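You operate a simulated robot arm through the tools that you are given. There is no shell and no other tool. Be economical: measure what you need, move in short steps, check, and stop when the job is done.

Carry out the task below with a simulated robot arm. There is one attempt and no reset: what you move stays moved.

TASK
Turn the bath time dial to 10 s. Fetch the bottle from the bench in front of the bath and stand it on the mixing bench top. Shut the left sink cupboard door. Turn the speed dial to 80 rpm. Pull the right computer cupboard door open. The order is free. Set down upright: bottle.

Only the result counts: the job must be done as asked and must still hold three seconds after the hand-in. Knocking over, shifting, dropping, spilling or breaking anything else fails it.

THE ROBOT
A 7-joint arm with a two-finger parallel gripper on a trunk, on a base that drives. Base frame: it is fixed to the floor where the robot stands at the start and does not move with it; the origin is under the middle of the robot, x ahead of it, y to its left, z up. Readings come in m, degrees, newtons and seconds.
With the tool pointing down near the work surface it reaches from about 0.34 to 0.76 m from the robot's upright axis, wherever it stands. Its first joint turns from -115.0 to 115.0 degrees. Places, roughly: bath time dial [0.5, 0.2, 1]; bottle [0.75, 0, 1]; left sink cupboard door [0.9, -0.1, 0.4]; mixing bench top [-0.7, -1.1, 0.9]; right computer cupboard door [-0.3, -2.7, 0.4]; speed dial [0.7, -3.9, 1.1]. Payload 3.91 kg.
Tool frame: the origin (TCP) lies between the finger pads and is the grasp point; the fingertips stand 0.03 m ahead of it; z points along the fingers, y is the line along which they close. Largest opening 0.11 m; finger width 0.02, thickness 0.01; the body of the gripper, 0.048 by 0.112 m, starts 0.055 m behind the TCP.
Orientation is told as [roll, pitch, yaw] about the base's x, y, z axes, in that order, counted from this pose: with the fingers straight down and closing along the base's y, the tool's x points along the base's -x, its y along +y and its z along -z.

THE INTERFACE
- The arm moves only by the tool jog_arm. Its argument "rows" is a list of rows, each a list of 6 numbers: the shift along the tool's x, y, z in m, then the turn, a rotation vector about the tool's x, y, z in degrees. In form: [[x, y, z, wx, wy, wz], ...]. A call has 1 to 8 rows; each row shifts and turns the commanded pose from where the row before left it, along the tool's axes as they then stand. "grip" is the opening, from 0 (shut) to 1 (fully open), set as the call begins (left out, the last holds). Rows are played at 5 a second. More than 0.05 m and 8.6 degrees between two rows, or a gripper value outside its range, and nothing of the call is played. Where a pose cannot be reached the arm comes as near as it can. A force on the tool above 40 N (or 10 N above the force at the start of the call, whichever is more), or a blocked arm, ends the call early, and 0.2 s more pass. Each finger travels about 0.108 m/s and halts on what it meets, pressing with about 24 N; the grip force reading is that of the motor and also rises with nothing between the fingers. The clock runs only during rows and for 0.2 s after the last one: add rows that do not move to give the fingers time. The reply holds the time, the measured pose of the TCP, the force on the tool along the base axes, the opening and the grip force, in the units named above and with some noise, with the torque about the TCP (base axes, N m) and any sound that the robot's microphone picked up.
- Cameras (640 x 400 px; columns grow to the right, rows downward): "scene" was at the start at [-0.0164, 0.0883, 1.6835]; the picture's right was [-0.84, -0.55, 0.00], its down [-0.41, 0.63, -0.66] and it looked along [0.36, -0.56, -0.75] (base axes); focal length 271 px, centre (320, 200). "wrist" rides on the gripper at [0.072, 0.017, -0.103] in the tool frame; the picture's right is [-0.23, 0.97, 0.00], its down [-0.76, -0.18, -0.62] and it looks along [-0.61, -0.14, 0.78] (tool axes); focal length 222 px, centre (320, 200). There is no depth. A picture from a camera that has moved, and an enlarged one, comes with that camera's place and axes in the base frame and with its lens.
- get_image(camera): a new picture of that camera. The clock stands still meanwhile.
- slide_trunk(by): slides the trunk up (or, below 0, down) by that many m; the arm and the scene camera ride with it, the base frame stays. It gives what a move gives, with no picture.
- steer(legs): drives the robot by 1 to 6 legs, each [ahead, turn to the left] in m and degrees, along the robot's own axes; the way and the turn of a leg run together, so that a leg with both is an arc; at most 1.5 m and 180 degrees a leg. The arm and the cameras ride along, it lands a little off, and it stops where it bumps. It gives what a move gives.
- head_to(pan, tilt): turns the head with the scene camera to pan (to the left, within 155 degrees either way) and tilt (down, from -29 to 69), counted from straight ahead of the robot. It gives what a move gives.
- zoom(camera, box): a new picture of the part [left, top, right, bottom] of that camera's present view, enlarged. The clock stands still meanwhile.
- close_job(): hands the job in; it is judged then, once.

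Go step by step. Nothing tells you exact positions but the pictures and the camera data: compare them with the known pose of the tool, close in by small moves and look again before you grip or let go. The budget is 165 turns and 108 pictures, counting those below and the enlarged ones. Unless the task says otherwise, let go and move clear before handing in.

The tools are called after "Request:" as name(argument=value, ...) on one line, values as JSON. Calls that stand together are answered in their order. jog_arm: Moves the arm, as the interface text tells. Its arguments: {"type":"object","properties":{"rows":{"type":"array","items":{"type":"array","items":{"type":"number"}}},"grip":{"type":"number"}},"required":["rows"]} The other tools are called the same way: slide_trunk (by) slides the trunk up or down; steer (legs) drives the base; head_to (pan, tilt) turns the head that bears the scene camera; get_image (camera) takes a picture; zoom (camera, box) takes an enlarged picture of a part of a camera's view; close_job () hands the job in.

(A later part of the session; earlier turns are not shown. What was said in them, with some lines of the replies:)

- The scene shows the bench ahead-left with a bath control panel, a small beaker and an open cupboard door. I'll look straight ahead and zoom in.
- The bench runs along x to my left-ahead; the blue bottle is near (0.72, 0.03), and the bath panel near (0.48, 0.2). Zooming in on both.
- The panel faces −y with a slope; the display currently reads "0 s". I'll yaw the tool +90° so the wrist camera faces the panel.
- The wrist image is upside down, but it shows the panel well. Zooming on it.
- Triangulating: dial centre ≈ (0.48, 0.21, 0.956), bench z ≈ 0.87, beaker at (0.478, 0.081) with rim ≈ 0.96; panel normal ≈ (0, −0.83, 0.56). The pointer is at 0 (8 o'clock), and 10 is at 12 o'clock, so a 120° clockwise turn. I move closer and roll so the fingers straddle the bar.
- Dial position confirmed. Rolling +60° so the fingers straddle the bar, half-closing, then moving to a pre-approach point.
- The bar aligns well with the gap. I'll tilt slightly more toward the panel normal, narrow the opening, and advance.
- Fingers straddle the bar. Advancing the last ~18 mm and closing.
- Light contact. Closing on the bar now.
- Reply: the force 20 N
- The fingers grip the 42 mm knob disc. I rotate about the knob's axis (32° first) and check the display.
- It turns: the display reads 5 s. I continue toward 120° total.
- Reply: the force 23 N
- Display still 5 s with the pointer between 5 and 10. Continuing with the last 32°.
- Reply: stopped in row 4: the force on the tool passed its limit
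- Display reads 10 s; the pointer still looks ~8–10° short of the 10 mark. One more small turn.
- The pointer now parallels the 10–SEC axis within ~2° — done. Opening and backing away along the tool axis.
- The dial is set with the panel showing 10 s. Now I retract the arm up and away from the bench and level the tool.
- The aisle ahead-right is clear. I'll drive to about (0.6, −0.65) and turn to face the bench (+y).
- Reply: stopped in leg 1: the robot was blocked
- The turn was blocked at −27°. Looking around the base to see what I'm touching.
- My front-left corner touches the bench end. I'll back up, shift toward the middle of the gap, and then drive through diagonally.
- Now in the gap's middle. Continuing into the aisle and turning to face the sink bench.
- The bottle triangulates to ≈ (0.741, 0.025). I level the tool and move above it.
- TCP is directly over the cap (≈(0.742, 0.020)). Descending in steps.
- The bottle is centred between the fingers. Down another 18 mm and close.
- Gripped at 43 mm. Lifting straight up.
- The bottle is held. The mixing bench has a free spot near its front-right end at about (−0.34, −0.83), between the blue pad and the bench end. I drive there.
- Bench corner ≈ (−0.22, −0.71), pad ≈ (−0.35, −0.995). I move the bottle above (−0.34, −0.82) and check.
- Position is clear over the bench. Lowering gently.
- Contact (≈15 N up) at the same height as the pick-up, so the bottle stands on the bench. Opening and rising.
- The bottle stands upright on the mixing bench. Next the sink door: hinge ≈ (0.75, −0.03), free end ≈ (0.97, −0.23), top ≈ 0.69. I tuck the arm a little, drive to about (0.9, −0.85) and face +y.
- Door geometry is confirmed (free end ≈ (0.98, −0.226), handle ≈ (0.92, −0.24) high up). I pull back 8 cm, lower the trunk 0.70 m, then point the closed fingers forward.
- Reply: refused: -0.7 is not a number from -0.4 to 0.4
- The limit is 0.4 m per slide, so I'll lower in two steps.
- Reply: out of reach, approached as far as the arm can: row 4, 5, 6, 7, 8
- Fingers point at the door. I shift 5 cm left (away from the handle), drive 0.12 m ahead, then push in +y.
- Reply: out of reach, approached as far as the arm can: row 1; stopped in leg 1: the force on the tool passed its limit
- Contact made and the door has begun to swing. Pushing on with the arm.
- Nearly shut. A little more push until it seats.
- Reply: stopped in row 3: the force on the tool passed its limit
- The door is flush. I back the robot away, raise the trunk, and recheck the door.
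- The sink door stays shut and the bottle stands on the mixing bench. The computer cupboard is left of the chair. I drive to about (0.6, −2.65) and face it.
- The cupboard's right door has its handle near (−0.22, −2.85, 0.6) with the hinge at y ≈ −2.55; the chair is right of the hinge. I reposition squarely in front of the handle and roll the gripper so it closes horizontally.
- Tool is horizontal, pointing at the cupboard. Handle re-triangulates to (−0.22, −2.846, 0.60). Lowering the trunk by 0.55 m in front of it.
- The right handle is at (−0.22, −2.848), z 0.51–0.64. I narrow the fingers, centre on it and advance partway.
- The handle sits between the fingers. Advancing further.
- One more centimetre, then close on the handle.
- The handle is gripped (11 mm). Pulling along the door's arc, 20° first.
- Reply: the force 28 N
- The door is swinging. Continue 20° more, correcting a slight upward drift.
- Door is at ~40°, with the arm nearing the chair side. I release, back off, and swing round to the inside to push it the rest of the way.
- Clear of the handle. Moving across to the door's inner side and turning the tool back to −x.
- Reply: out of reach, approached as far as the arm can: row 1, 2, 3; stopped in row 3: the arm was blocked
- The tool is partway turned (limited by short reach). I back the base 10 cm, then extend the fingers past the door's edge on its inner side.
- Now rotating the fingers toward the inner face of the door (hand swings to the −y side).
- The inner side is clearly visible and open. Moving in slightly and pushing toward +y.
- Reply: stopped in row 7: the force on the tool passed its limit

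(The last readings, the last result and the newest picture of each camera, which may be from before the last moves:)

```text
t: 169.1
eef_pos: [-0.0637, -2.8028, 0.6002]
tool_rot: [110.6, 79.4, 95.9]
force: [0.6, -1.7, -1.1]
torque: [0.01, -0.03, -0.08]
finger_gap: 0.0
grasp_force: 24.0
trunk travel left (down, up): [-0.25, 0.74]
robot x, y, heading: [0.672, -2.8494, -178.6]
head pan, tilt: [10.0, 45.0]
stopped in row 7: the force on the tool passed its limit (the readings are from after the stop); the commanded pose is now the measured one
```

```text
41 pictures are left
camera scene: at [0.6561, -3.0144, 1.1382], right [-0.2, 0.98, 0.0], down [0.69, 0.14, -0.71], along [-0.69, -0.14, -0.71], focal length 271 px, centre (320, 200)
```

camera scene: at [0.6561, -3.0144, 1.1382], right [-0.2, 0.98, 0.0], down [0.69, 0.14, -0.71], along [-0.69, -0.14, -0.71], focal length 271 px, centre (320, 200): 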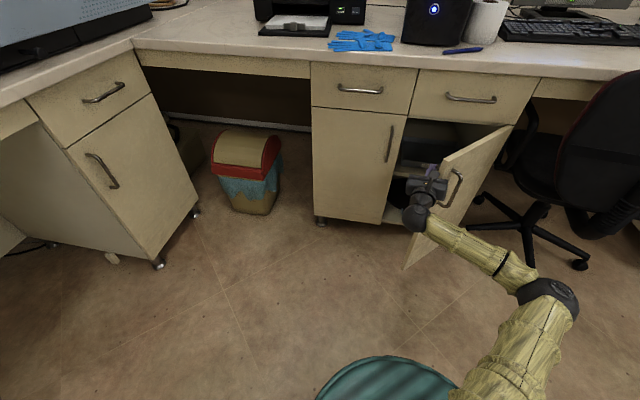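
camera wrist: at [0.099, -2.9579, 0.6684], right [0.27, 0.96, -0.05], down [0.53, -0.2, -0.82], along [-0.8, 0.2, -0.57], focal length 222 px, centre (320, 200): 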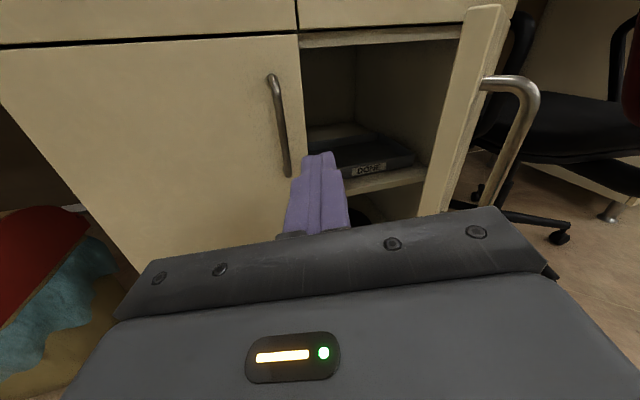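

Contact with the door; it moved a bit. Continuing with smaller steps.

Request:
jog_arm(rows=[[-0.0037, 0.0189, 0.0055, 0, 0, 0], [-0.0037, 0.0189, 0.0055, 0, 0, 0], [-0.0037, 0.0189, 0.0055, 0, 0, 0], [-0.0037, 0.0189, 0.0055, 0, 0, 0], [-0.0037, 0.0189, 0.0055, 0, 0, 0], [-0.0037, 0.0189, 0.0055, 0, 0, 0]])

Request:
get_image(camera="scene")

```text
t: 169.4
eef_pos: [-0.0626, -2.8014, 0.6014]
tool_rot: [110.9, 79.5, 97.2]
force: [6.0, -7.3, 4.4]
torque: [-0.04, -0.37, -0.39]
finger_gap: 0.0
grasp_force: 23.6
trunk travel left (down, up): [-0.25, 0.74]
robot x, y, heading: [0.6708, -2.8479, -178.9]
head pan, tilt: [10.0, 45.0]
stopped in row 1: the force on the tool passed its limit (the readings are from after the stop); the commanded pose is now the measured one
```

```text
40 pictures are left
camera scene: at [0.6572, -3.0147, 1.1383], right [-0.2, 0.98, 0.0], down [0.69, 0.14, -0.71], along [-0.69, -0.14, -0.71], focal length 271 px, centre (320, 200)
```

scene: 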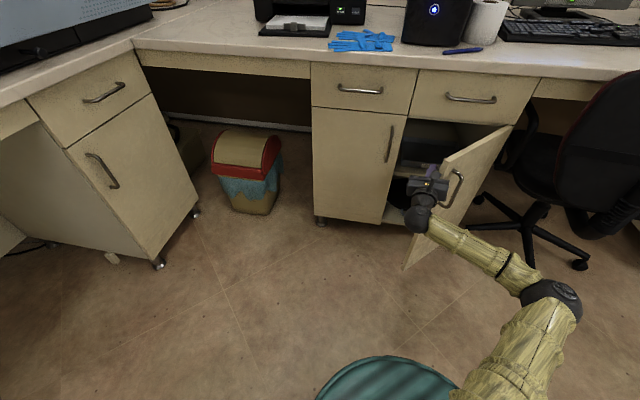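

The push is stalling; checking with the wrist camera where I'm touching.

Request:
get_image(camera="wrist")

Request:
zoom(camera="scene", box=[370, 100, 530, 280])

```text
39 pictures are left
camera wrist: at [0.0444, -2.8208, 0.6677], right [0.23, 0.97, -0.06], down [0.55, -0.18, -0.82], along [-0.81, 0.16, -0.57], focal length 222 px, centre (320, 200)
```

wrist: 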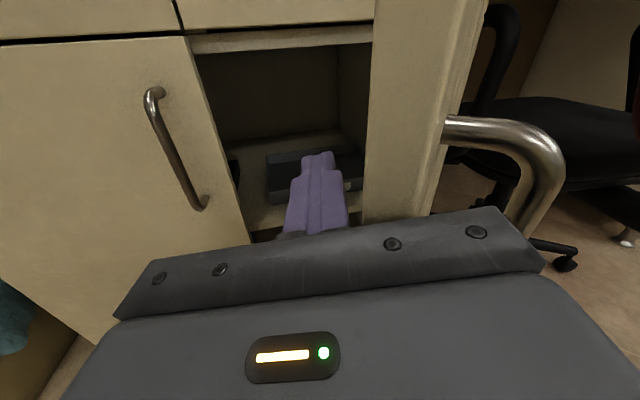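

```text
2.22 times, centred on (450, 190) of scene
camera zoom: at [0.6572, -3.0147, 1.1383], right [-0.2, 0.98, 0.0], down [0.69, 0.14, -0.71], along [-0.69, -0.14, -0.71], focal length 602 px, centre (31, 222)
```

zoom: 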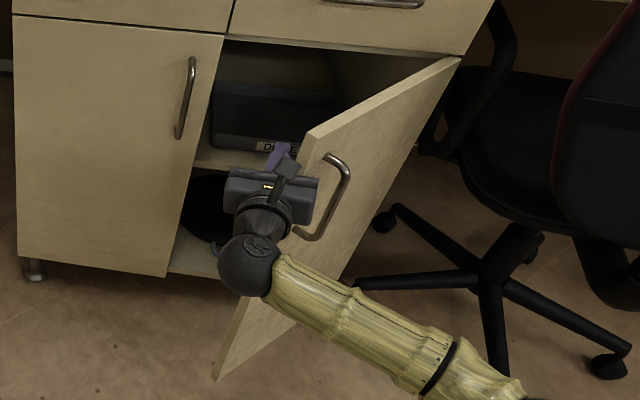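

The hand's corner meets the door's edge. I back off, rotate the fingers further toward +y so the tips press the inner face.

Request:
jog_arm(rows=[[0.005, -0.0354, 0, 0, 0, 0], [0.005, -0.0354, 0.02, 0, 0, 0], [0, 0, 0, -8.5, 0, 0], [0, 0, 0, -8.5, 0, 0], [0, 0, 0, -8.5, 0, 0], [0, 0, 0, -8.5, 0, 0], [0, 0, 0, -8.5, 0, 0]])

Request:
zoom(camera="scene", box=[340, 80, 560, 280])

Request:
get_image(camera="wrist")

```text
t: 171.0
eef_pos: [-0.0989, -2.865, 0.5989]
tool_rot: [153.1, 79.5, 96.5]
force: [-0.2, 0.4, 0.2]
torque: [-0.01, 0.0, 0.0]
finger_gap: 0.0001
grasp_force: 23.2
trunk travel left (down, up): [-0.25, 0.74]
robot x, y, heading: [0.673, -2.8478, -178.5]
head pan, tilt: [10.0, 45.0]
```

```text
2.00 times, centred on (450, 180) of scene
camera zoom: at [0.6564, -3.014, 1.1383], right [-0.2, 0.98, 0.0], down [0.69, 0.14, -0.71], along [-0.69, -0.14, -0.71], focal length 542 px, centre (60, 240)
```

zoom: 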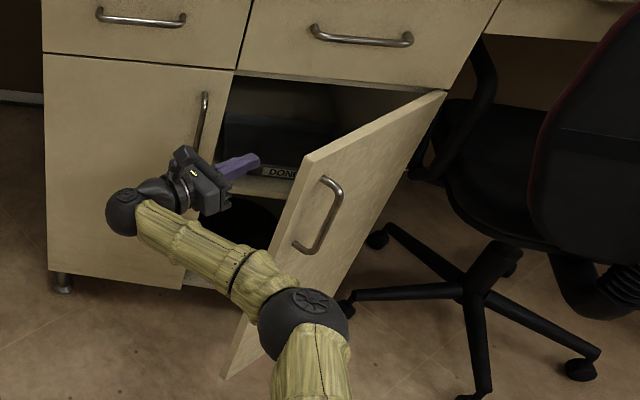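

```text
36 pictures are left
camera wrist: at [-0.0264, -2.9513, 0.654], right [0.81, 0.57, -0.14], down [0.18, -0.47, -0.86], along [-0.56, 0.67, -0.48], focal length 222 px, centre (320, 200)
```

wrist: 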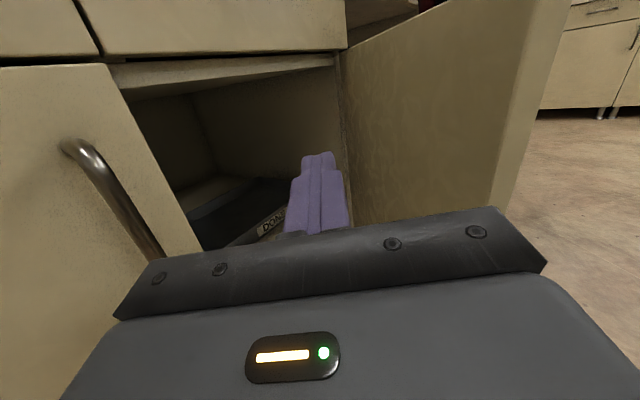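

The fingers now point at the inner face. Pushing toward +y (slightly +x).

Request:
jog_arm(rows=[[-0.0053, 0.023, 0.0202, 0, 0, 0], [-0.0053, 0.023, 0.0202, 0, 0, 0], [-0.0053, 0.023, 0.0202, 0, 0, 0], [-0.0053, 0.023, 0.0202, 0, 0, 0], [-0.0053, 0.023, 0.0202, 0, 0, 0], [-0.0053, 0.023, 0.0202, 0, 0, 0]])

Request:
get_image(camera="scene")

```text
t: 171.9
eef_pos: [-0.0729, -2.7743, 0.5978]
tool_rot: [152.2, 79.6, 96.5]
force: [5.8, -6.5, 2.7]
torque: [-0.26, -0.38, -0.23]
finger_gap: 0.0
grasp_force: 23.7
trunk travel left (down, up): [-0.25, 0.74]
robot x, y, heading: [0.6711, -2.8493, -178.7]
head pan, tilt: [10.0, 45.0]
stopped in row 4: the force on the tool passed its limit (the readings are from after the stop); the commanded pose is now the measured one
```

```text
35 pictures are left
camera scene: at [0.6573, -3.0148, 1.1383], right [-0.2, 0.98, 0.0], down [0.69, 0.14, -0.71], along [-0.69, -0.14, -0.71], focal length 271 px, centre (320, 200)
```

scene: 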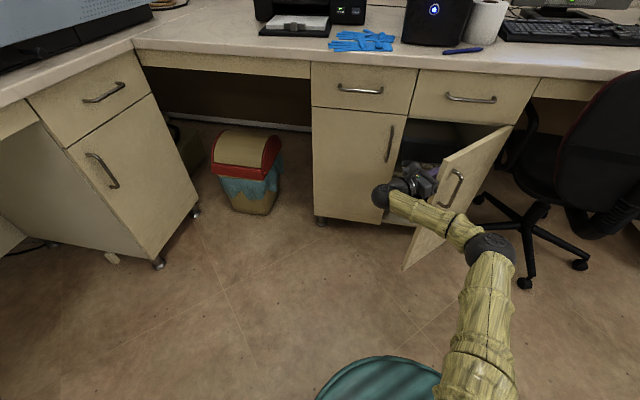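

Contact again. Trying slow, small steps to avoid impact stops.

Request:
jog_arm(rows=[[-0.0018, 0.0077, 0.0067, 0, 0, 0], [-0.0018, 0.0077, 0.0067, 0, 0, 0], [-0.0018, 0.0077, 0.0067, 0, 0, 0], [-0.0018, 0.0077, 0.0067, 0, 0, 0], [-0.0018, 0.0077, 0.0067, 0, 0, 0], [-0.0018, 0.0077, 0.0067, 0, 0, 0], [-0.0018, 0.0077, 0.0067, 0, 0, 0], [-0.0018, 0.0077, 0.0067, 0, 0, 0]])

Request:
zoom(camera="scene", box=[340, 80, 560, 280])

```text
t: 172.4
eef_pos: [-0.07, -2.7724, 0.597]
tool_rot: [151.9, 79.6, 96.9]
force: [6.5, -7.5, 5.3]
torque: [-0.32, -0.47, -0.28]
finger_gap: 0.0
grasp_force: 24.1
trunk travel left (down, up): [-0.25, 0.74]
robot x, y, heading: [0.6718, -2.8503, -178.5]
head pan, tilt: [10.0, 45.0]
stopped in row 2: the force on the tool passed its limit (the readings are from after the stop); the commanded pose is now the measured one
```

```text
2.00 times, centred on (450, 180) of scene
camera zoom: at [0.6579, -3.0148, 1.1382], right [-0.2, 0.98, 0.0], down [0.69, 0.14, -0.71], along [-0.69, -0.14, -0.71], focal length 542 px, centre (60, 240)
```

zoom: 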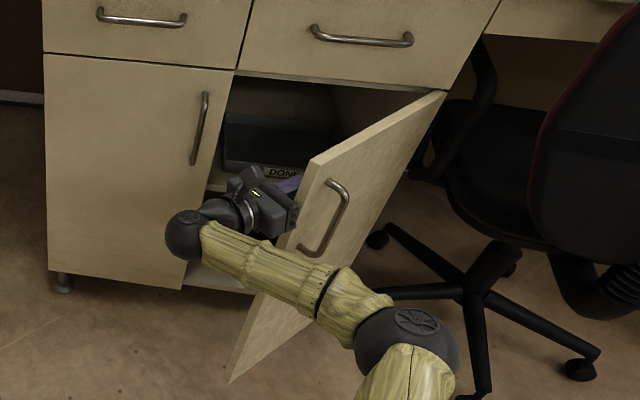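

The reaction force points along the door, so the wide hand is meeting the door's end face. I back off, roll the gripper 90° so its thin side faces the door, and turn it a bit more.

Request:
jog_arm(rows=[[0.005, -0.02, -0.03, 0, 0, 0], [0.005, -0.02, -0.03, 0, 0, -8.5], [0, 0, 0, 0, 0, -8.5], [0, 0, 0, 0, 0, -8.5], [0, 0, 0, 0, 0, -8.5], [0, 0, 0, 0, 0, -8.5], [0, 0, 0, 0, 0, -8.5], [0, 0, 0, 0, 0, -8.5]])

Request:
jog_arm(rows=[[0, 0, 0, 0, 0, -8.5], [0, 0, 0, 0, 0, -8.5], [0, 0, 0, 0, 0, -8.5], [0, 0, 0, 0, 0, -5]])

Request:
zoom(camera="scene", box=[340, 80, 560, 280])

```text
t: 174.2
eef_pos: [-0.0676, -2.8434, 0.5935]
tool_rot: [99.9, 25.1, 39.5]
force: [-0.4, 0.7, -0.3]
torque: [0.02, 0.01, 0.02]
finger_gap: 0.0
grasp_force: 23.9
trunk travel left (down, up): [-0.25, 0.74]
robot x, y, heading: [0.6733, -2.8477, -178.7]
head pan, tilt: [10.0, 45.0]
```

```text
t: 175.2
eef_pos: [-0.0683, -2.8422, 0.5932]
tool_rot: [99.2, -5.0, 34.4]
force: [-0.6, 0.2, 1.1]
torque: [0.0, 0.01, 0.0]
finger_gap: 0.0
grasp_force: 24.4
trunk travel left (down, up): [-0.25, 0.74]
robot x, y, heading: [0.6755, -2.8473, -178.8]
head pan, tilt: [10.0, 45.0]
```

```text
2.00 times, centred on (450, 180) of scene
camera zoom: at [0.6569, -3.0143, 1.1383], right [-0.2, 0.98, 0.0], down [0.69, 0.14, -0.71], along [-0.69, -0.14, -0.71], focal length 542 px, centre (60, 240)
```

zoom: 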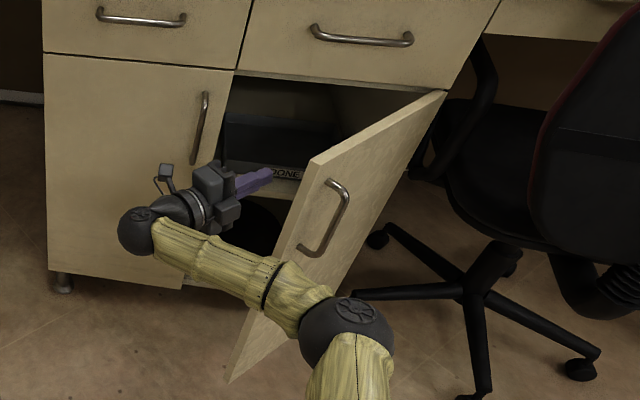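

The thin side faces the door now. I rotate to point straight at +y, go a little deeper, then push.

Request:
jog_arm(rows=[[0.037, -0.001, 0.0256, 0, 0, 0], [0, 0, 0, 0, -8.5, 0], [0, 0, 0, 0, -8.5, 0], [0, 0, 0, 0, -8.5, 0], [0, 0, 0, 0, -8.5, 0], [0, 0, 0, 0, 0, 0]])

Request:
zoom(camera="scene", box=[340, 80, 560, 280])

```text
t: 176.6
eef_pos: [-0.0703, -2.8346, 0.6093]
tool_rot: [100.3, 0.5, 3.7]
force: [0.6, 0.5, 0.1]
torque: [0.02, 0.01, -0.02]
finger_gap: 0.0001
grasp_force: 24.3
out of reach, approached as far as the arm can: row 4, 5
trunk travel left (down, up): [-0.25, 0.74]
robot x, y, heading: [0.6733, -2.8486, -178.7]
head pan, tilt: [10.0, 45.0]
```

```text
2.00 times, centred on (450, 180) of scene
camera zoom: at [0.657, -3.0143, 1.1383], right [-0.2, 0.98, 0.0], down [0.69, 0.14, -0.71], along [-0.69, -0.14, -0.71], focal length 542 px, centre (60, 240)
```

zoom: 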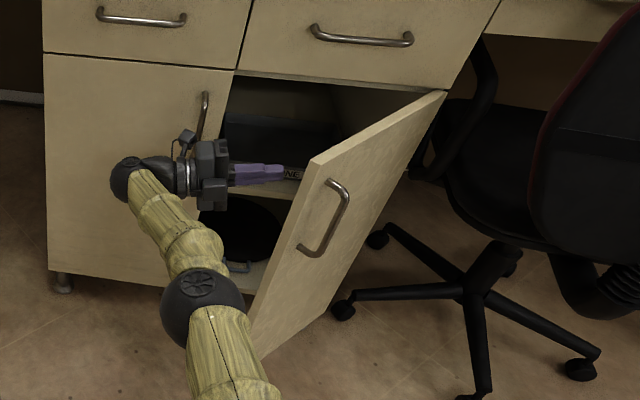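

Fingers point straight at the inner face. Pushing slowly.

Request:
jog_arm(rows=[[0, -0.0026, 0.0148, 0, 0, 0], [0, -0.0026, 0.0148, 0, 0, 0], [0, -0.0026, 0.0148, 0, 0, 0], [0, -0.0026, 0.0148, 0, 0, 0], [0, -0.0026, 0.0148, 0, 0, 0], [0, -0.0026, 0.0148, 0, 0, 0], [0, -0.0026, 0.0148, 0, 0, 0], [0, -0.0026, 0.0148, 0, 0, 0]])

Request:
zoom(camera="scene", box=[340, 80, 560, 280])

```text
t: 178.4
eef_pos: [-0.067, -2.7117, 0.6111]
tool_rot: [100.4, 1.0, 0.9]
force: [-0.8, -0.2, 0.5]
torque: [0.02, -0.01, -0.01]
finger_gap: 0.0
grasp_force: 24.0
out of reach, approached as far as the arm can: row 1
trunk travel left (down, up): [-0.25, 0.74]
robot x, y, heading: [0.6739, -2.8488, -179.0]
head pan, tilt: [10.0, 45.0]
```

```text
2.00 times, centred on (450, 180) of scene
camera zoom: at [0.6569, -3.0144, 1.1382], right [-0.2, 0.98, 0.0], down [0.69, 0.14, -0.71], along [-0.69, -0.14, -0.71], focal length 542 px, centre (60, 240)
```

zoom: 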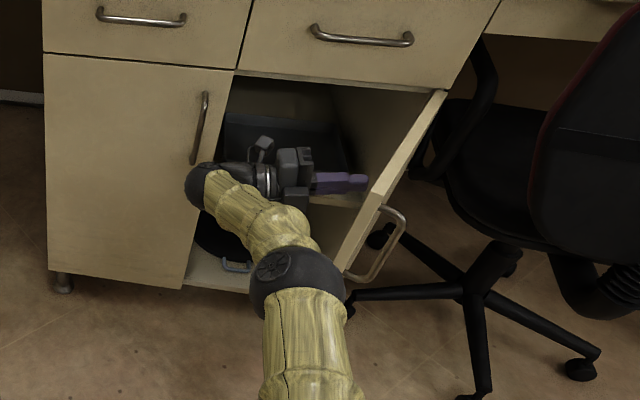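

It works: the door is now ~60° open. Pushing a bit further.

Request:
jog_arm(rows=[[0, -0.0026, 0.0148, 0, 0, 0], [0, -0.0026, 0.0148, 0, 0, 0], [0, -0.0026, 0.0148, 0, 0, 0], [0, -0.0026, 0.0148, 0, 0, 0], [0, -0.0013, 0.0074, 0, 0, 0]])

Request:
zoom(camera="scene", box=[340, 80, 560, 280])

```text
t: 179.6
eef_pos: [-0.0682, -2.6456, 0.6104]
tool_rot: [100.2, 1.1, 0.9]
force: [0.0, 0.2, 0.6]
torque: [0.0, -0.01, 0.02]
finger_gap: 0.0001
grasp_force: 24.4
trunk travel left (down, up): [-0.25, 0.74]
robot x, y, heading: [0.6749, -2.8477, -178.4]
head pan, tilt: [10.0, 45.0]
```

```text
2.00 times, centred on (450, 180) of scene
camera zoom: at [0.6569, -3.0143, 1.1383], right [-0.2, 0.98, 0.0], down [0.69, 0.14, -0.71], along [-0.69, -0.14, -0.71], focal length 542 px, centre (60, 240)
```

zoom: 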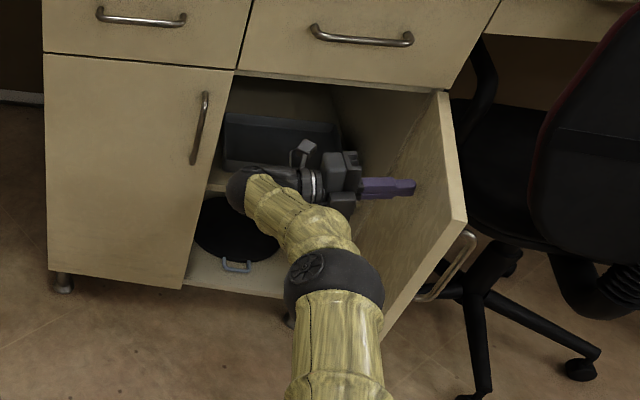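

The door is ~75° open, close to the chair, so I stop there. Retracting the hand and backing the base away.

Request:
jog_arm(rows=[[0, 0.0035, -0.02, 0, 0, 0], [0, 0.0078, -0.0444, 0, 0, 0], [0, 0.0078, -0.0444, 0, 0, 0], [0, 0.0078, -0.0444, 0, 0, 0]])

Request:
steer(legs=[[-0.25, 0]])

Request:
slide_trunk(by=0.4)

Request:
slide_trunk(by=0.34)

Request:
get_image(camera="scene")

Request:
head_to(pan=75, tilt=25)

Request:
get_image(camera="scene")

```text
t: 180.6
eef_pos: [-0.0661, -2.7988, 0.6092]
tool_rot: [100.2, 1.0, 0.8]
force: [0.5, 1.2, 0.9]
torque: [0.01, 0.04, -0.01]
finger_gap: 0.0
grasp_force: 24.2
trunk travel left (down, up): [-0.25, 0.74]
robot x, y, heading: [0.6755, -2.8516, -178.5]
head pan, tilt: [10.0, 45.0]
```

```text
t: 182.4
eef_pos: [0.1809, -2.7925, 0.6084]
tool_rot: [100.5, 1.0, 0.7]
force: [-0.3, 0.8, -0.2]
torque: [-0.02, 0.02, 0.01]
finger_gap: 0.0002
grasp_force: 24.0
trunk travel left (down, up): [-0.25, 0.74]
robot x, y, heading: [0.9152, -2.8417, -178.7]
head pan, tilt: [10.0, 45.0]
```

```text
t: 186.2
eef_pos: [0.1819, -2.7937, 1.0088]
tool_rot: [100.3, 0.9, 0.8]
force: [-0.5, 0.0, -0.9]
torque: [-0.01, -0.02, 0.03]
finger_gap: 0.0001
grasp_force: 24.0
trunk travel left (down, up): [-0.65, 0.34]
robot x, y, heading: [0.9216, -2.8429, -179.1]
head pan, tilt: [10.0, 45.0]
```

```text
t: 189.5
eef_pos: [0.1819, -2.7915, 1.3489]
tool_rot: [100.3, 1.0, 0.8]
force: [0.6, 0.0, -0.3]
torque: [0.0, -0.01, -0.02]
finger_gap: 0.0001
grasp_force: 24.3
trunk travel left (down, up): [-0.99, 0.0]
robot x, y, heading: [0.9229, -2.8436, -178.9]
head pan, tilt: [10.0, 45.0]
```

```text
29 pictures are left
camera scene: at [0.9046, -3.009, 1.8782], right [-0.19, 0.98, 0.0], down [0.69, 0.14, -0.71], along [-0.69, -0.14, -0.71], focal length 271 px, centre (320, 200)
```

scene: 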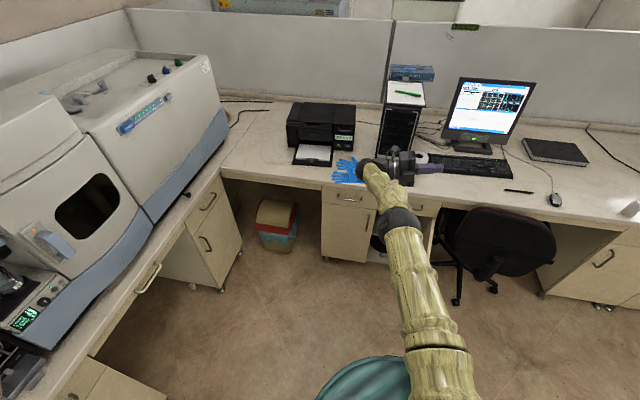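

```text
t: 190.9
eef_pos: [0.1819, -2.7929, 1.349]
tool_rot: [100.3, 1.0, 0.7]
force: [0.1, -0.1, 0.5]
torque: [0.06, -0.01, 0.03]
finger_gap: 0.0002
grasp_force: 24.5
trunk travel left (down, up): [-0.99, 0.0]
robot x, y, heading: [0.9206, -2.8428, -178.9]
head pan, tilt: [75.0, 25.0]
```

```text
28 pictures are left
camera scene: at [0.9623, -3.0827, 1.9088], right [-0.97, 0.24, 0.0], down [0.1, 0.41, -0.91], along [-0.22, -0.88, -0.42], focal length 271 px, centre (320, 200)
```

scene: 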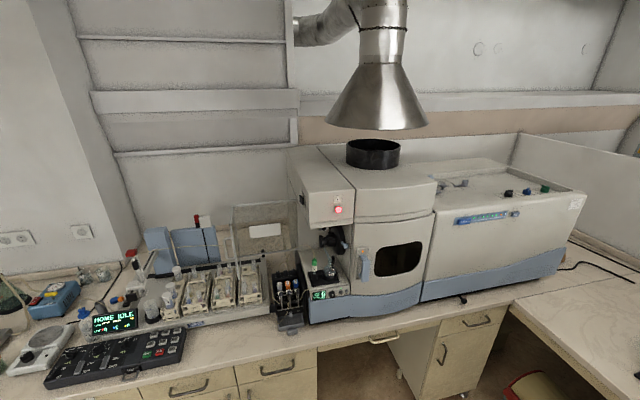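

The computer door is open. The speed dial should be on the small panel with green display around (335, 290). Zooming.

Request:
zoom(camera="scene", box=[270, 220, 370, 330])

```text
3.64 times, centred on (320, 275) of scene
camera zoom: at [0.9623, -3.0827, 1.9088], right [-0.97, 0.24, 0.0], down [0.1, 0.41, -0.91], along [-0.22, -0.88, -0.42], focal length 986 px, centre (320, -73)
```

zoom: 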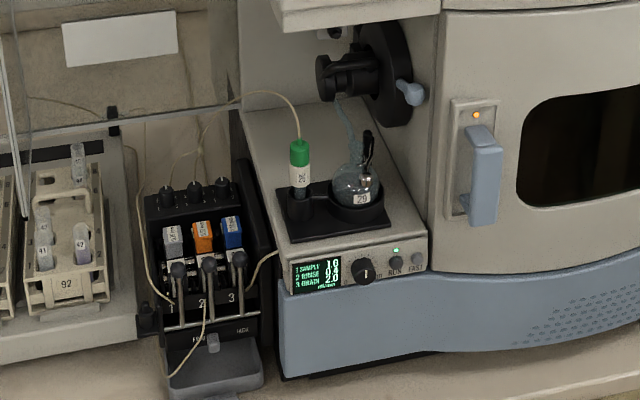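

The knob sits on a front panel facing +y at ≈ (0.70, −3.9, 1.07). I rotate the tool to point ahead and drive to about (0.7, −3.25) facing −y.

Request:
jog_arm(rows=[[0, 0, 0, 0, 8.5, 0], [0, 0, 0, 0, 8.5, 0], [0, 0, 0, 0, 8.5, 0], [0, 0, 0, 0, 8.5, 0], [0, 0, 0, 0, 8.5, 0], [0, 0, 0, 0, 8.5, 0], [0, 0, 0, 0, 8.5, 0], [0, 0, 0, 0, 8.5, 0]])

Request:
jog_arm(rows=[[0, 0, -0.045, 0, 8.5, 0], [0, 0, -0.045, 0, 8.5, 0], [0, 0, -0.045, 0, 5, 0], [0, 0, -0.045, 5, 0, 0], [0, 0, -0.045, 5, 0, 0]])

Request:
steer(legs=[[0, 70], [0.22, 0], [0, 19]])

```text
t: 192.7
eef_pos: [0.1816, -2.793, 1.3487]
tool_rot: [94.7, -9.1, 68.5]
force: [0.6, 0.1, 0.1]
torque: [0.01, 0.03, 0.02]
finger_gap: 0.0
grasp_force: 24.1
trunk travel left (down, up): [-0.99, 0.0]
robot x, y, heading: [0.9206, -2.8428, -178.7]
head pan, tilt: [75.0, 25.0]
```

```text
t: 193.9
eef_pos: [0.3796, -2.8216, 1.3411]
tool_rot: [80.9, -10.2, 90.8]
force: [0.1, 0.2, 1.6]
torque: [0.03, 0.01, 0.01]
finger_gap: 0.0
grasp_force: 24.2
out of reach, approached as far as the arm can: row 5
trunk travel left (down, up): [-0.99, 0.0]
robot x, y, heading: [0.9219, -2.8402, -178.5]
head pan, tilt: [75.0, 25.0]
```

```text
t: 199.7
eef_pos: [0.83, -3.595, 1.3417]
tool_rot: [80.9, -10.3, -179.6]
force: [0.9, 0.1, -0.1]
torque: [-0.01, 0.03, 0.02]
finger_gap: 0.0
grasp_force: 24.2
trunk travel left (down, up): [-0.99, 0.0]
robot x, y, heading: [0.8524, -3.0511, -89.0]
head pan, tilt: [75.0, 25.0]
```

Request:
head_to(pan=0, tilt=42)

Request:
get_image(camera="scene")

Request:
get_image(camera="wrist")

```text
t: 201.2
eef_pos: [0.8294, -3.5948, 1.3404]
tool_rot: [81.1, -10.3, -179.6]
force: [0.4, 0.0, -0.5]
torque: [0.01, 0.02, 0.02]
finger_gap: 0.0
grasp_force: 24.2
trunk travel left (down, up): [-0.99, 0.0]
robot x, y, heading: [0.8544, -3.0491, -88.7]
head pan, tilt: [0.0, 42.0]
```

```text
26 pictures are left
camera scene: at [1.0062, -3.0719, 1.8826], right [-1.0, -0.02, 0.0], down [-0.01, 0.67, -0.74], along [0.01, -0.74, -0.67], focal length 271 px, centre (320, 200)
```

scene: 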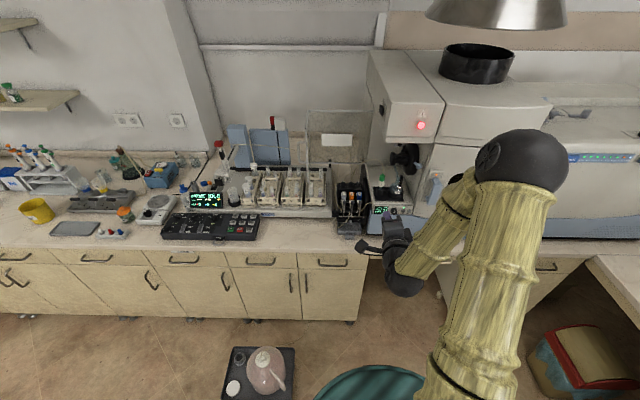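

```text
25 pictures are left
camera wrist: at [0.9065, -3.4928, 1.3602], right [-0.05, -0.15, 0.99], down [-0.77, 0.64, 0.06], along [-0.64, -0.76, -0.15], focal length 222 px, centre (320, 200)
```

wrist: 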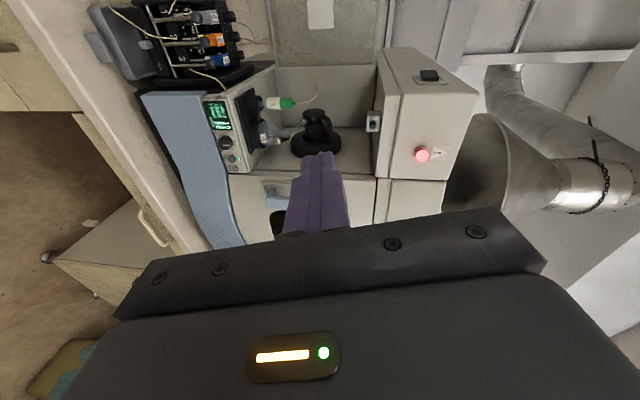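

Request:
zoom(camera="wrist", box=[190, 90, 270, 180])

```text
4.44 times, centred on (230, 135) of wrist
camera zoom: at [0.9065, -3.4928, 1.3602], right [-0.05, -0.15, 0.99], down [-0.77, 0.64, 0.06], along [-0.64, -0.76, -0.15], focal length 987 px, centre (720, 489)
```

zoom: 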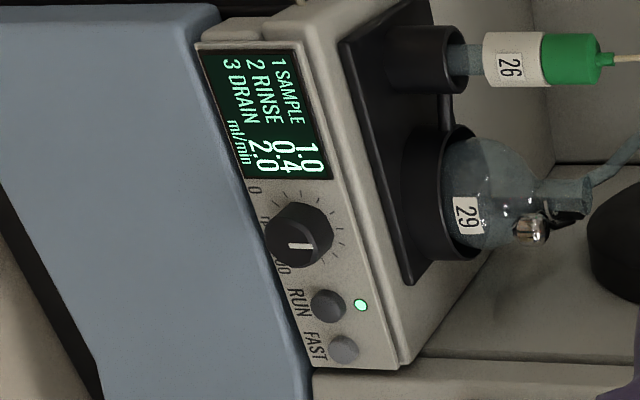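

Dial at ≈ (0.704, −3.907, 1.08), on a panel facing +y; the pointer appears near mid-scale and needs a closer look. I lower the trunk 0.26 m in front of the bench and shift the hand toward the dial's x.

Request:
slide_trunk(by=-0.25)

Request:
jog_arm(rows=[[-0.03, -0.005, 0, 0, 0, 0], [-0.03, -0.005, 0, 0, 0, 0], [-0.03, -0.005, 0, 0, 0, 0], [-0.01, 0, 0.03, -5, 0, 5], [0, 0, 0.03, -4, 0, 5], [0, 0, 0, 0, 0, 0]], grip=0.6)

Request:
zoom(camera="wrist", box=[160, 20, 400, 240])

```text
t: 203.8
eef_pos: [0.8285, -3.5947, 1.0919]
tool_rot: [81.0, -10.3, -179.6]
force: [-0.3, 0.6, 0.4]
torque: [-0.01, 0.02, -0.01]
finger_gap: 0.0001
grasp_force: 23.8
trunk travel left (down, up): [-0.74, 0.25]
robot x, y, heading: [0.8487, -3.055, -88.7]
head pan, tilt: [0.0, 42.0]
```

```text
t: 205.2
eef_pos: [0.7283, -3.6544, 1.0897]
tool_rot: [90.2, -0.4, 179.7]
force: [-0.7, 0.0, 0.0]
torque: [0.01, -0.01, -0.02]
finger_gap: 0.0659
grasp_force: 0.0
trunk travel left (down, up): [-0.74, 0.25]
robot x, y, heading: [0.8539, -3.0521, -88.9]
head pan, tilt: [0.0, 42.0]
```

```text
1.82 times, centred on (280, 130) of wrist
camera zoom: at [0.8025, -3.5483, 1.1053], right [-0.22, 0.0, 0.97], down [-0.76, 0.63, -0.18], along [-0.61, -0.78, -0.14], focal length 404 px, centre (393, 327)
```

zoom: 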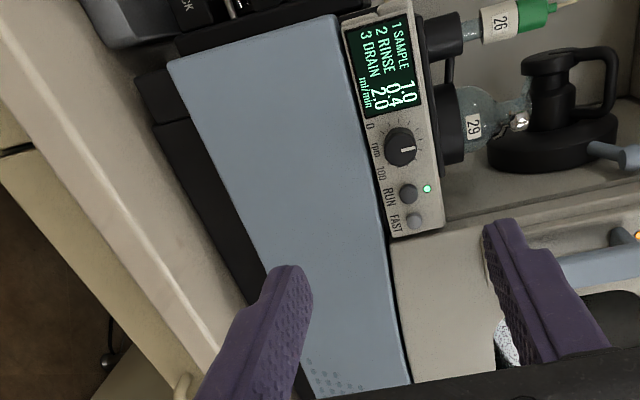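

The dial scale runs 0 (lower-left) over the top to 100 (lower-right), with "rpm" at the bottom; the pointer is near the top. Driving 0.1 m nearer, then zooming on the knob.

Request:
steer(legs=[[0.1, 0]])

Request:
zoom(camera="wrist", box=[270, 20, 390, 140])

```text
t: 206.3
eef_pos: [0.7329, -3.7534, 1.0879]
tool_rot: [90.0, -0.3, 179.8]
force: [1.0, -0.5, -0.6]
torque: [-0.01, 0.03, -0.01]
finger_gap: 0.066
grasp_force: 0.1
trunk travel left (down, up): [-0.74, 0.25]
robot x, y, heading: [0.8519, -3.1501, -88.8]
head pan, tilt: [0.0, 42.0]
```

```text
3.33 times, centred on (330, 80) of wrist
camera zoom: at [0.8057, -3.6491, 1.1045], right [-0.22, 0.0, 0.97], down [-0.76, 0.63, -0.17], along [-0.61, -0.78, -0.14], focal length 740 px, centre (287, 600)
```

zoom: 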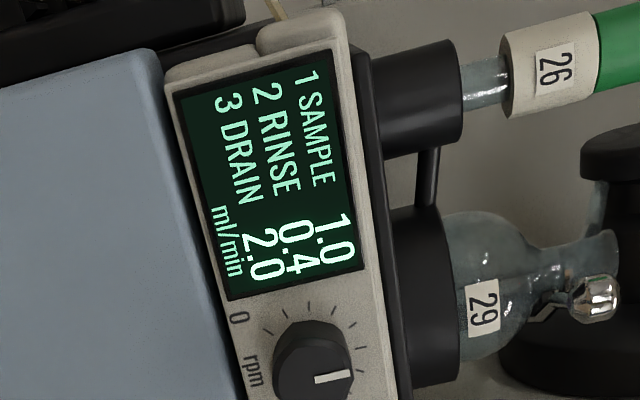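

Request:
zoom(camera="wrist", box=[280, 65, 380, 155])

```text
4.44 times, centred on (330, 110) of wrist
camera zoom: at [0.8057, -3.6491, 1.1045], right [-0.22, 0.0, 0.97], down [-0.76, 0.63, -0.17], along [-0.61, -0.78, -0.14], focal length 987 px, centre (276, 600)
```

zoom: 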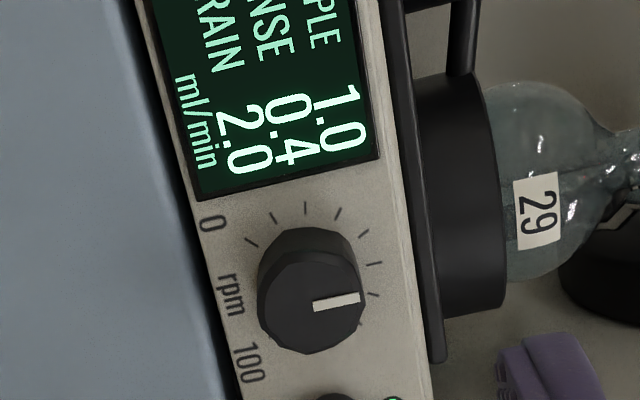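

Reading the ticks: 11 marks over ±135°, the pointer is at 50 (top), so 80 rpm needs about +81° clockwise. I align the TCP with the knob (≈ (0.716, −3.873, 1.092)) and check.

Request:
jog_arm(rows=[[-0.017, 0.004, 0.02, 0, 0, 0], [0, 0, 0.025, 0, 0, 0], [0, 0, 0, 0, 0, 0]])

Request:
get_image(camera="wrist")

```text
t: 207.1
eef_pos: [0.7143, -3.7985, 1.0923]
tool_rot: [90.1, -0.3, 179.9]
force: [-0.2, 0.1, -0.7]
torque: [0.0, 0.01, -0.02]
finger_gap: 0.066
grasp_force: 0.1
trunk travel left (down, up): [-0.74, 0.25]
robot x, y, heading: [0.8516, -3.1512, -89.0]
head pan, tilt: [0.0, 42.0]
```

```text
20 pictures are left
camera wrist: at [0.788, -3.6935, 1.1086], right [-0.22, 0.0, 0.97], down [-0.76, 0.63, -0.17], along [-0.61, -0.78, -0.14], focal length 222 px, centre (320, 200)
```

wrist: 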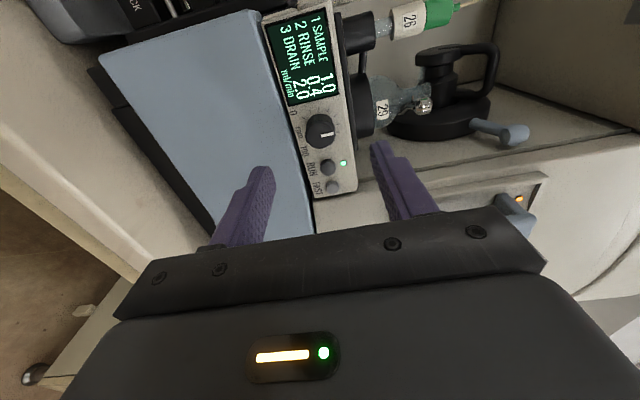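

The knob lies on the tool axis (column 320), ~87 mm ahead. Narrowing the gap to 44 mm and advancing 5 cm.

Request:
jog_arm(rows=[[0, 0, 0, 0, 0, 0], [0, 0, 0.02, 0, 0, 0], [0, 0, 0.015, 0, 0, 0], [0, 0, 0.012, 0, 0, 0], [0, 0, 0, 0, 0, 0]], grip=0.4)

Request:
zoom(camera="wrist", box=[220, 60, 420, 240])

```text
t: 208.3
eef_pos: [0.7141, -3.8457, 1.0932]
tool_rot: [90.1, -0.3, 179.8]
force: [-0.2, 0.0, -0.5]
torque: [-0.01, 0.03, 0.01]
finger_gap: 0.0438
grasp_force: 0.1
trunk travel left (down, up): [-0.74, 0.25]
robot x, y, heading: [0.8502, -3.1523, -89.0]
head pan, tilt: [0.0, 42.0]
```

```text
2.22 times, centred on (320, 150) of wrist
camera zoom: at [0.7888, -3.7408, 1.1089], right [-0.22, 0.0, 0.97], down [-0.76, 0.63, -0.17], along [-0.61, -0.78, -0.14], focal length 494 px, centre (320, 311)
```

zoom: 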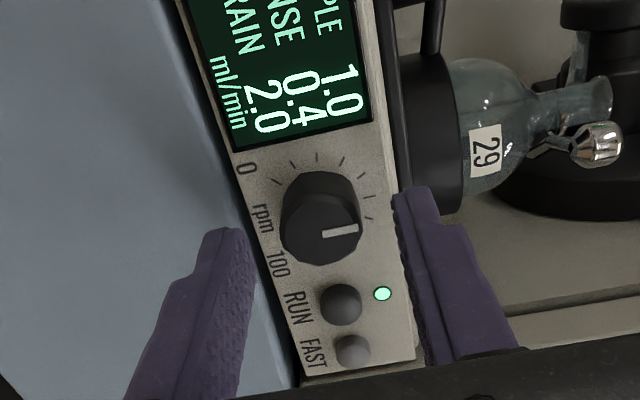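

Fingertips are at the knob's face, centred. Advancing 13 mm slowly, then closing.

Request:
jog_arm(rows=[[0, 0, 0.005, 0, 0, 0], [0, 0, 0.004, 0, 0, 0], [0, 0, 0.004, 0, 0, 0], [0, 0, 0, 0, 0, 0]])

Request:
jog_arm(rows=[[0, 0, 0, 0, 0, 0], [0, 0, 0, 0, 0, 0], [0, 0, 0, 0, 0, 0]], grip=0)

Request:
zoom(camera="wrist", box=[220, 60, 420, 240])

```text
t: 209.3
eef_pos: [0.7146, -3.8588, 1.0944]
tool_rot: [90.1, -0.3, 179.8]
force: [-0.4, -0.2, -0.3]
torque: [-0.01, -0.01, -0.05]
finger_gap: 0.0438
grasp_force: 0.0
trunk travel left (down, up): [-0.74, 0.25]
robot x, y, heading: [0.8567, -3.1507, -88.6]
head pan, tilt: [0.0, 42.0]
```

```text
t: 210.1
eef_pos: [0.7139, -3.8593, 1.0933]
tool_rot: [89.9, -0.2, 179.7]
force: [0.7, -0.9, -1.0]
torque: [0.0, -0.01, -0.03]
finger_gap: 0.0257
grasp_force: 45.0
trunk travel left (down, up): [-0.74, 0.25]
robot x, y, heading: [0.8551, -3.1483, -88.7]
head pan, tilt: [0.0, 42.0]
```

```text
2.22 times, centred on (320, 150) of wrist
camera zoom: at [0.7882, -3.7539, 1.1088], right [-0.22, 0.0, 0.97], down [-0.76, 0.63, -0.17], along [-0.61, -0.78, -0.14], focal length 494 px, centre (320, 311)
```

zoom: 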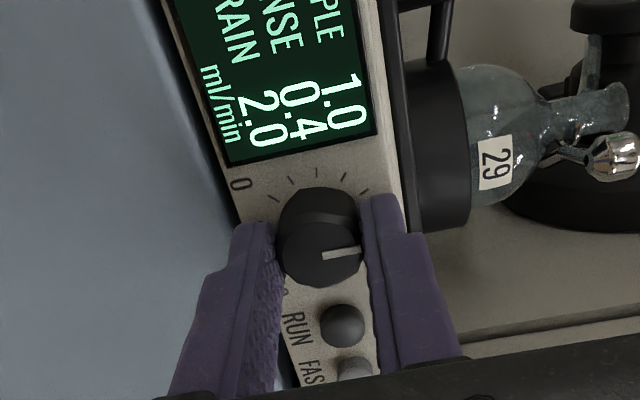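

Knob gripped (26 mm). Turning clockwise 40° first, then checking.

Request:
jog_arm(rows=[[0, 0, 0, 0, 0, 8], [0, 0, 0, 0, 0, 8], [0, 0, 0, 0, 0, 8], [0, 0, 0, 0, 0, 8], [0, 0, 0, 0, 0, 8], [0, 0, 0, 0, 0, 0]])

Request:
zoom(camera="wrist", box=[220, 60, 420, 240])

```text
t: 211.5
eef_pos: [0.7131, -3.8582, 1.0922]
tool_rot: [90.0, 39.8, 179.9]
force: [-0.6, -3.2, -0.5]
torque: [0.22, -0.04, -0.28]
finger_gap: 0.0253
grasp_force: 45.6
trunk travel left (down, up): [-0.74, 0.25]
robot x, y, heading: [0.8537, -3.1488, -89.0]
head pan, tilt: [0.0, 42.0]
```

```text
2.22 times, centred on (320, 150) of wrist
camera zoom: at [0.7605, -3.7538, 1.1519], right [-0.8, 0.0, 0.6], down [-0.47, 0.62, -0.62], along [-0.38, -0.78, -0.5], focal length 494 px, centre (320, 311)
```

zoom: 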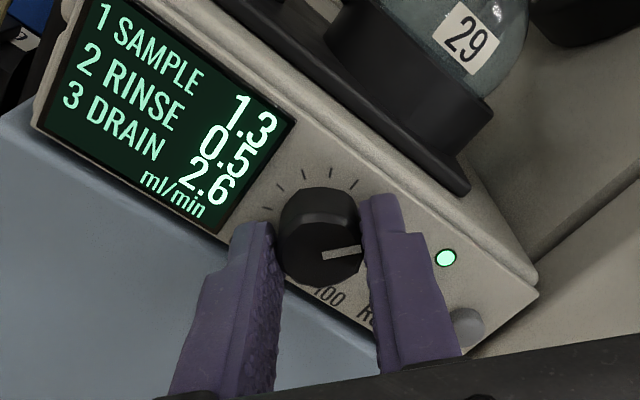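

The flow reads ×1.3 after 40° — i.e. 65 rpm, matching 2.7°/rpm from 50. I need 41° more (display 1.6 / 0.6 / 3.2).

Request:
jog_arm(rows=[[0, 0, 0, 0, 0, 8.2], [0, 0, 0, 0, 0, 8.2], [0, 0, 0, 0, 0, 8.2], [0, 0, 0, 0, 0, 8.2], [0, 0, 0, 0, 0, 8.2], [0, 0, 0, 0, 0, 0], [0, 0, 0, 0, 0, 0]])

Request:
zoom(camera="wrist", box=[220, 60, 420, 240])

```text
t: 213.1
eef_pos: [0.7143, -3.8591, 1.0938]
tool_rot: [90.6, 80.7, -179.7]
force: [-2.6, -10.3, 3.6]
torque: [-0.32, 0.0, -0.01]
finger_gap: 0.0255
grasp_force: 45.3
trunk travel left (down, up): [-0.74, 0.25]
robot x, y, heading: [0.8522, -3.1527, -88.7]
head pan, tilt: [0.0, 42.0]
```

```text
2.22 times, centred on (320, 150) of wrist
camera zoom: at [0.7105, -3.7535, 1.1669], right [-1.0, 0.0, -0.07], down [0.06, 0.62, -0.78], along [0.04, -0.78, -0.62], focal length 494 px, centre (320, 311)
```

zoom: 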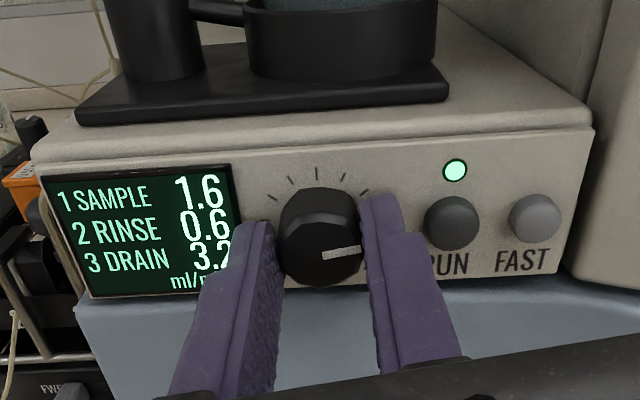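

Display reads 1.6 / 0.6 / 3.2, i.e. 80 rpm. Opening just enough (to not touch RUN) and backing straight out.

Request:
jog_arm(rows=[[0, 0, 0, 0, 0, 0], [0, 0, 0, 0, 0, 0], [0, 0, -0.01, 0, 0, 0], [0, 0, -0.02, 0, 0, 0], [0, 0, -0.03, 0, 0, 0]], grip=0.32)

Request:
get_image(camera="wrist")

```text
t: 214.3
eef_pos: [0.7148, -3.7979, 1.0923]
tool_rot: [90.6, 80.5, -179.5]
force: [-0.7, 0.4, -0.1]
torque: [0.0, -0.01, 0.0]
finger_gap: 0.0353
grasp_force: 0.0
trunk travel left (down, up): [-0.74, 0.25]
robot x, y, heading: [0.8571, -3.1486, -88.9]
head pan, tilt: [0.0, 42.0]
```

```text
15 pictures are left
camera wrist: at [0.7104, -3.6925, 1.1662], right [-1.0, 0.0, -0.07], down [0.05, 0.62, -0.78], along [0.04, -0.78, -0.62], focal length 222 px, centre (320, 200)
```

wrist: 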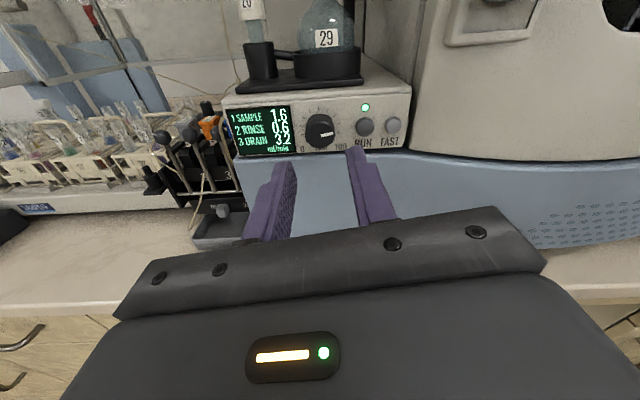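

Zooming for a precise pointer check, then backing away.

Request:
zoom(camera="wrist", box=[230, 90, 410, 170])

Request:
steer(legs=[[-0.35, 0]])

Request:
head_to(pan=-95, tilt=40)

Request:
get_image(camera="scene")

```text
3.56 times, centred on (320, 130) of wrist
camera zoom: at [0.7104, -3.6925, 1.1662], right [-1.0, 0.0, -0.07], down [0.05, 0.62, -0.78], along [0.04, -0.78, -0.62], focal length 790 px, centre (320, 449)
```

zoom: 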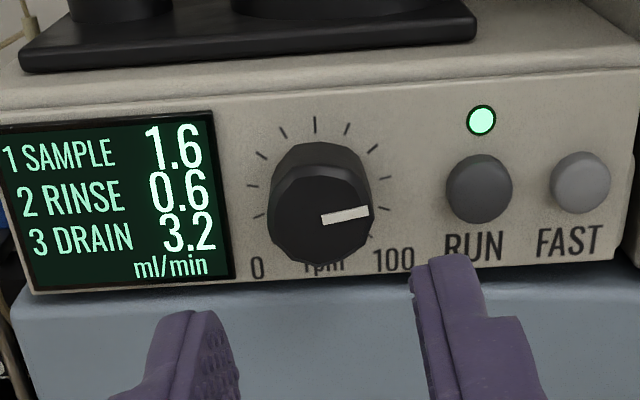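

```text
t: 216.6
eef_pos: [0.7052, -3.4505, 1.0922]
tool_rot: [90.6, 80.7, -179.7]
force: [0.7, -0.9, 0.2]
torque: [0.01, -0.02, 0.02]
finger_gap: 0.0349
grasp_force: 0.1
trunk travel left (down, up): [-0.74, 0.25]
robot x, y, heading: [0.8453, -2.8044, -88.8]
head pan, tilt: [0.0, 42.0]
```

```text
t: 218.3
eef_pos: [0.7063, -3.4512, 1.0929]
tool_rot: [90.3, 80.7, -179.9]
force: [-0.3, -0.8, 0.4]
torque: [0.02, 0.0, 0.01]
finger_gap: 0.0352
grasp_force: 0.0
trunk travel left (down, up): [-0.74, 0.25]
robot x, y, heading: [0.8494, -2.8082, -88.7]
head pan, tilt: [-95.0, 40.0]
```

```text
13 pictures are left
camera scene: at [0.9147, -2.7351, 1.6356], right [0.07, 1.0, 0.0], down [0.64, -0.04, -0.77], along [-0.76, 0.05, -0.64], focal length 271 px, centre (320, 200)
```

scene: 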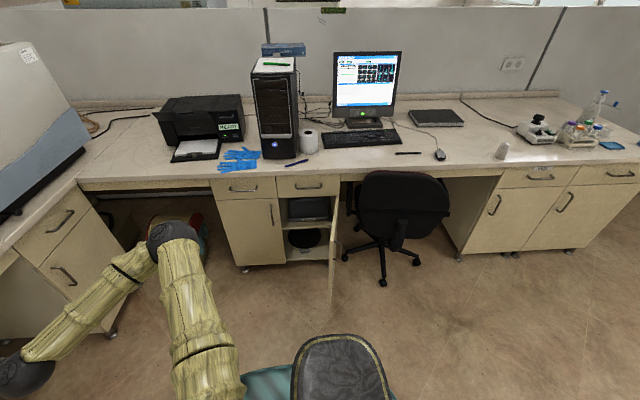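

All five tasks check out: the computer door stays open, the pump shows 80 rpm flow values, and the bath, sink door and bottle were confirmed earlier. The arm is clear, so I hand in.

Request:
close_job()

```text
The job is handed in.
```

I finished all five parts and handed the job in; the reply gave no verdict.

- **Bath time dial:** it is set to 10 s, and the bath's display reads "10 s".
- **Bottle:** it stands upright on the mixing bench top, near the front corner.
- **Left sink cupboard door:** it is shut, and it was still flush when I checked after backing away.
- **Speed dial:** it is set to about 80 rpm. The panel has no rpm readout, so I judged this from the flow rates, which rose from 1.0 / 0.4 / 2.0 to 1.6 / 0.6 / 3.2 ml/min with the pointer starting at 50. That puts it between roughly 79 and 81 rpm.
- **Right computer cupboard door:** it is open at roughly 75–85°. I stopped there because the chair is close behind it.

Early on, the base was blocked by the end of the sink bench while turning. I backed off, and I saw nothing moved or knocked over.
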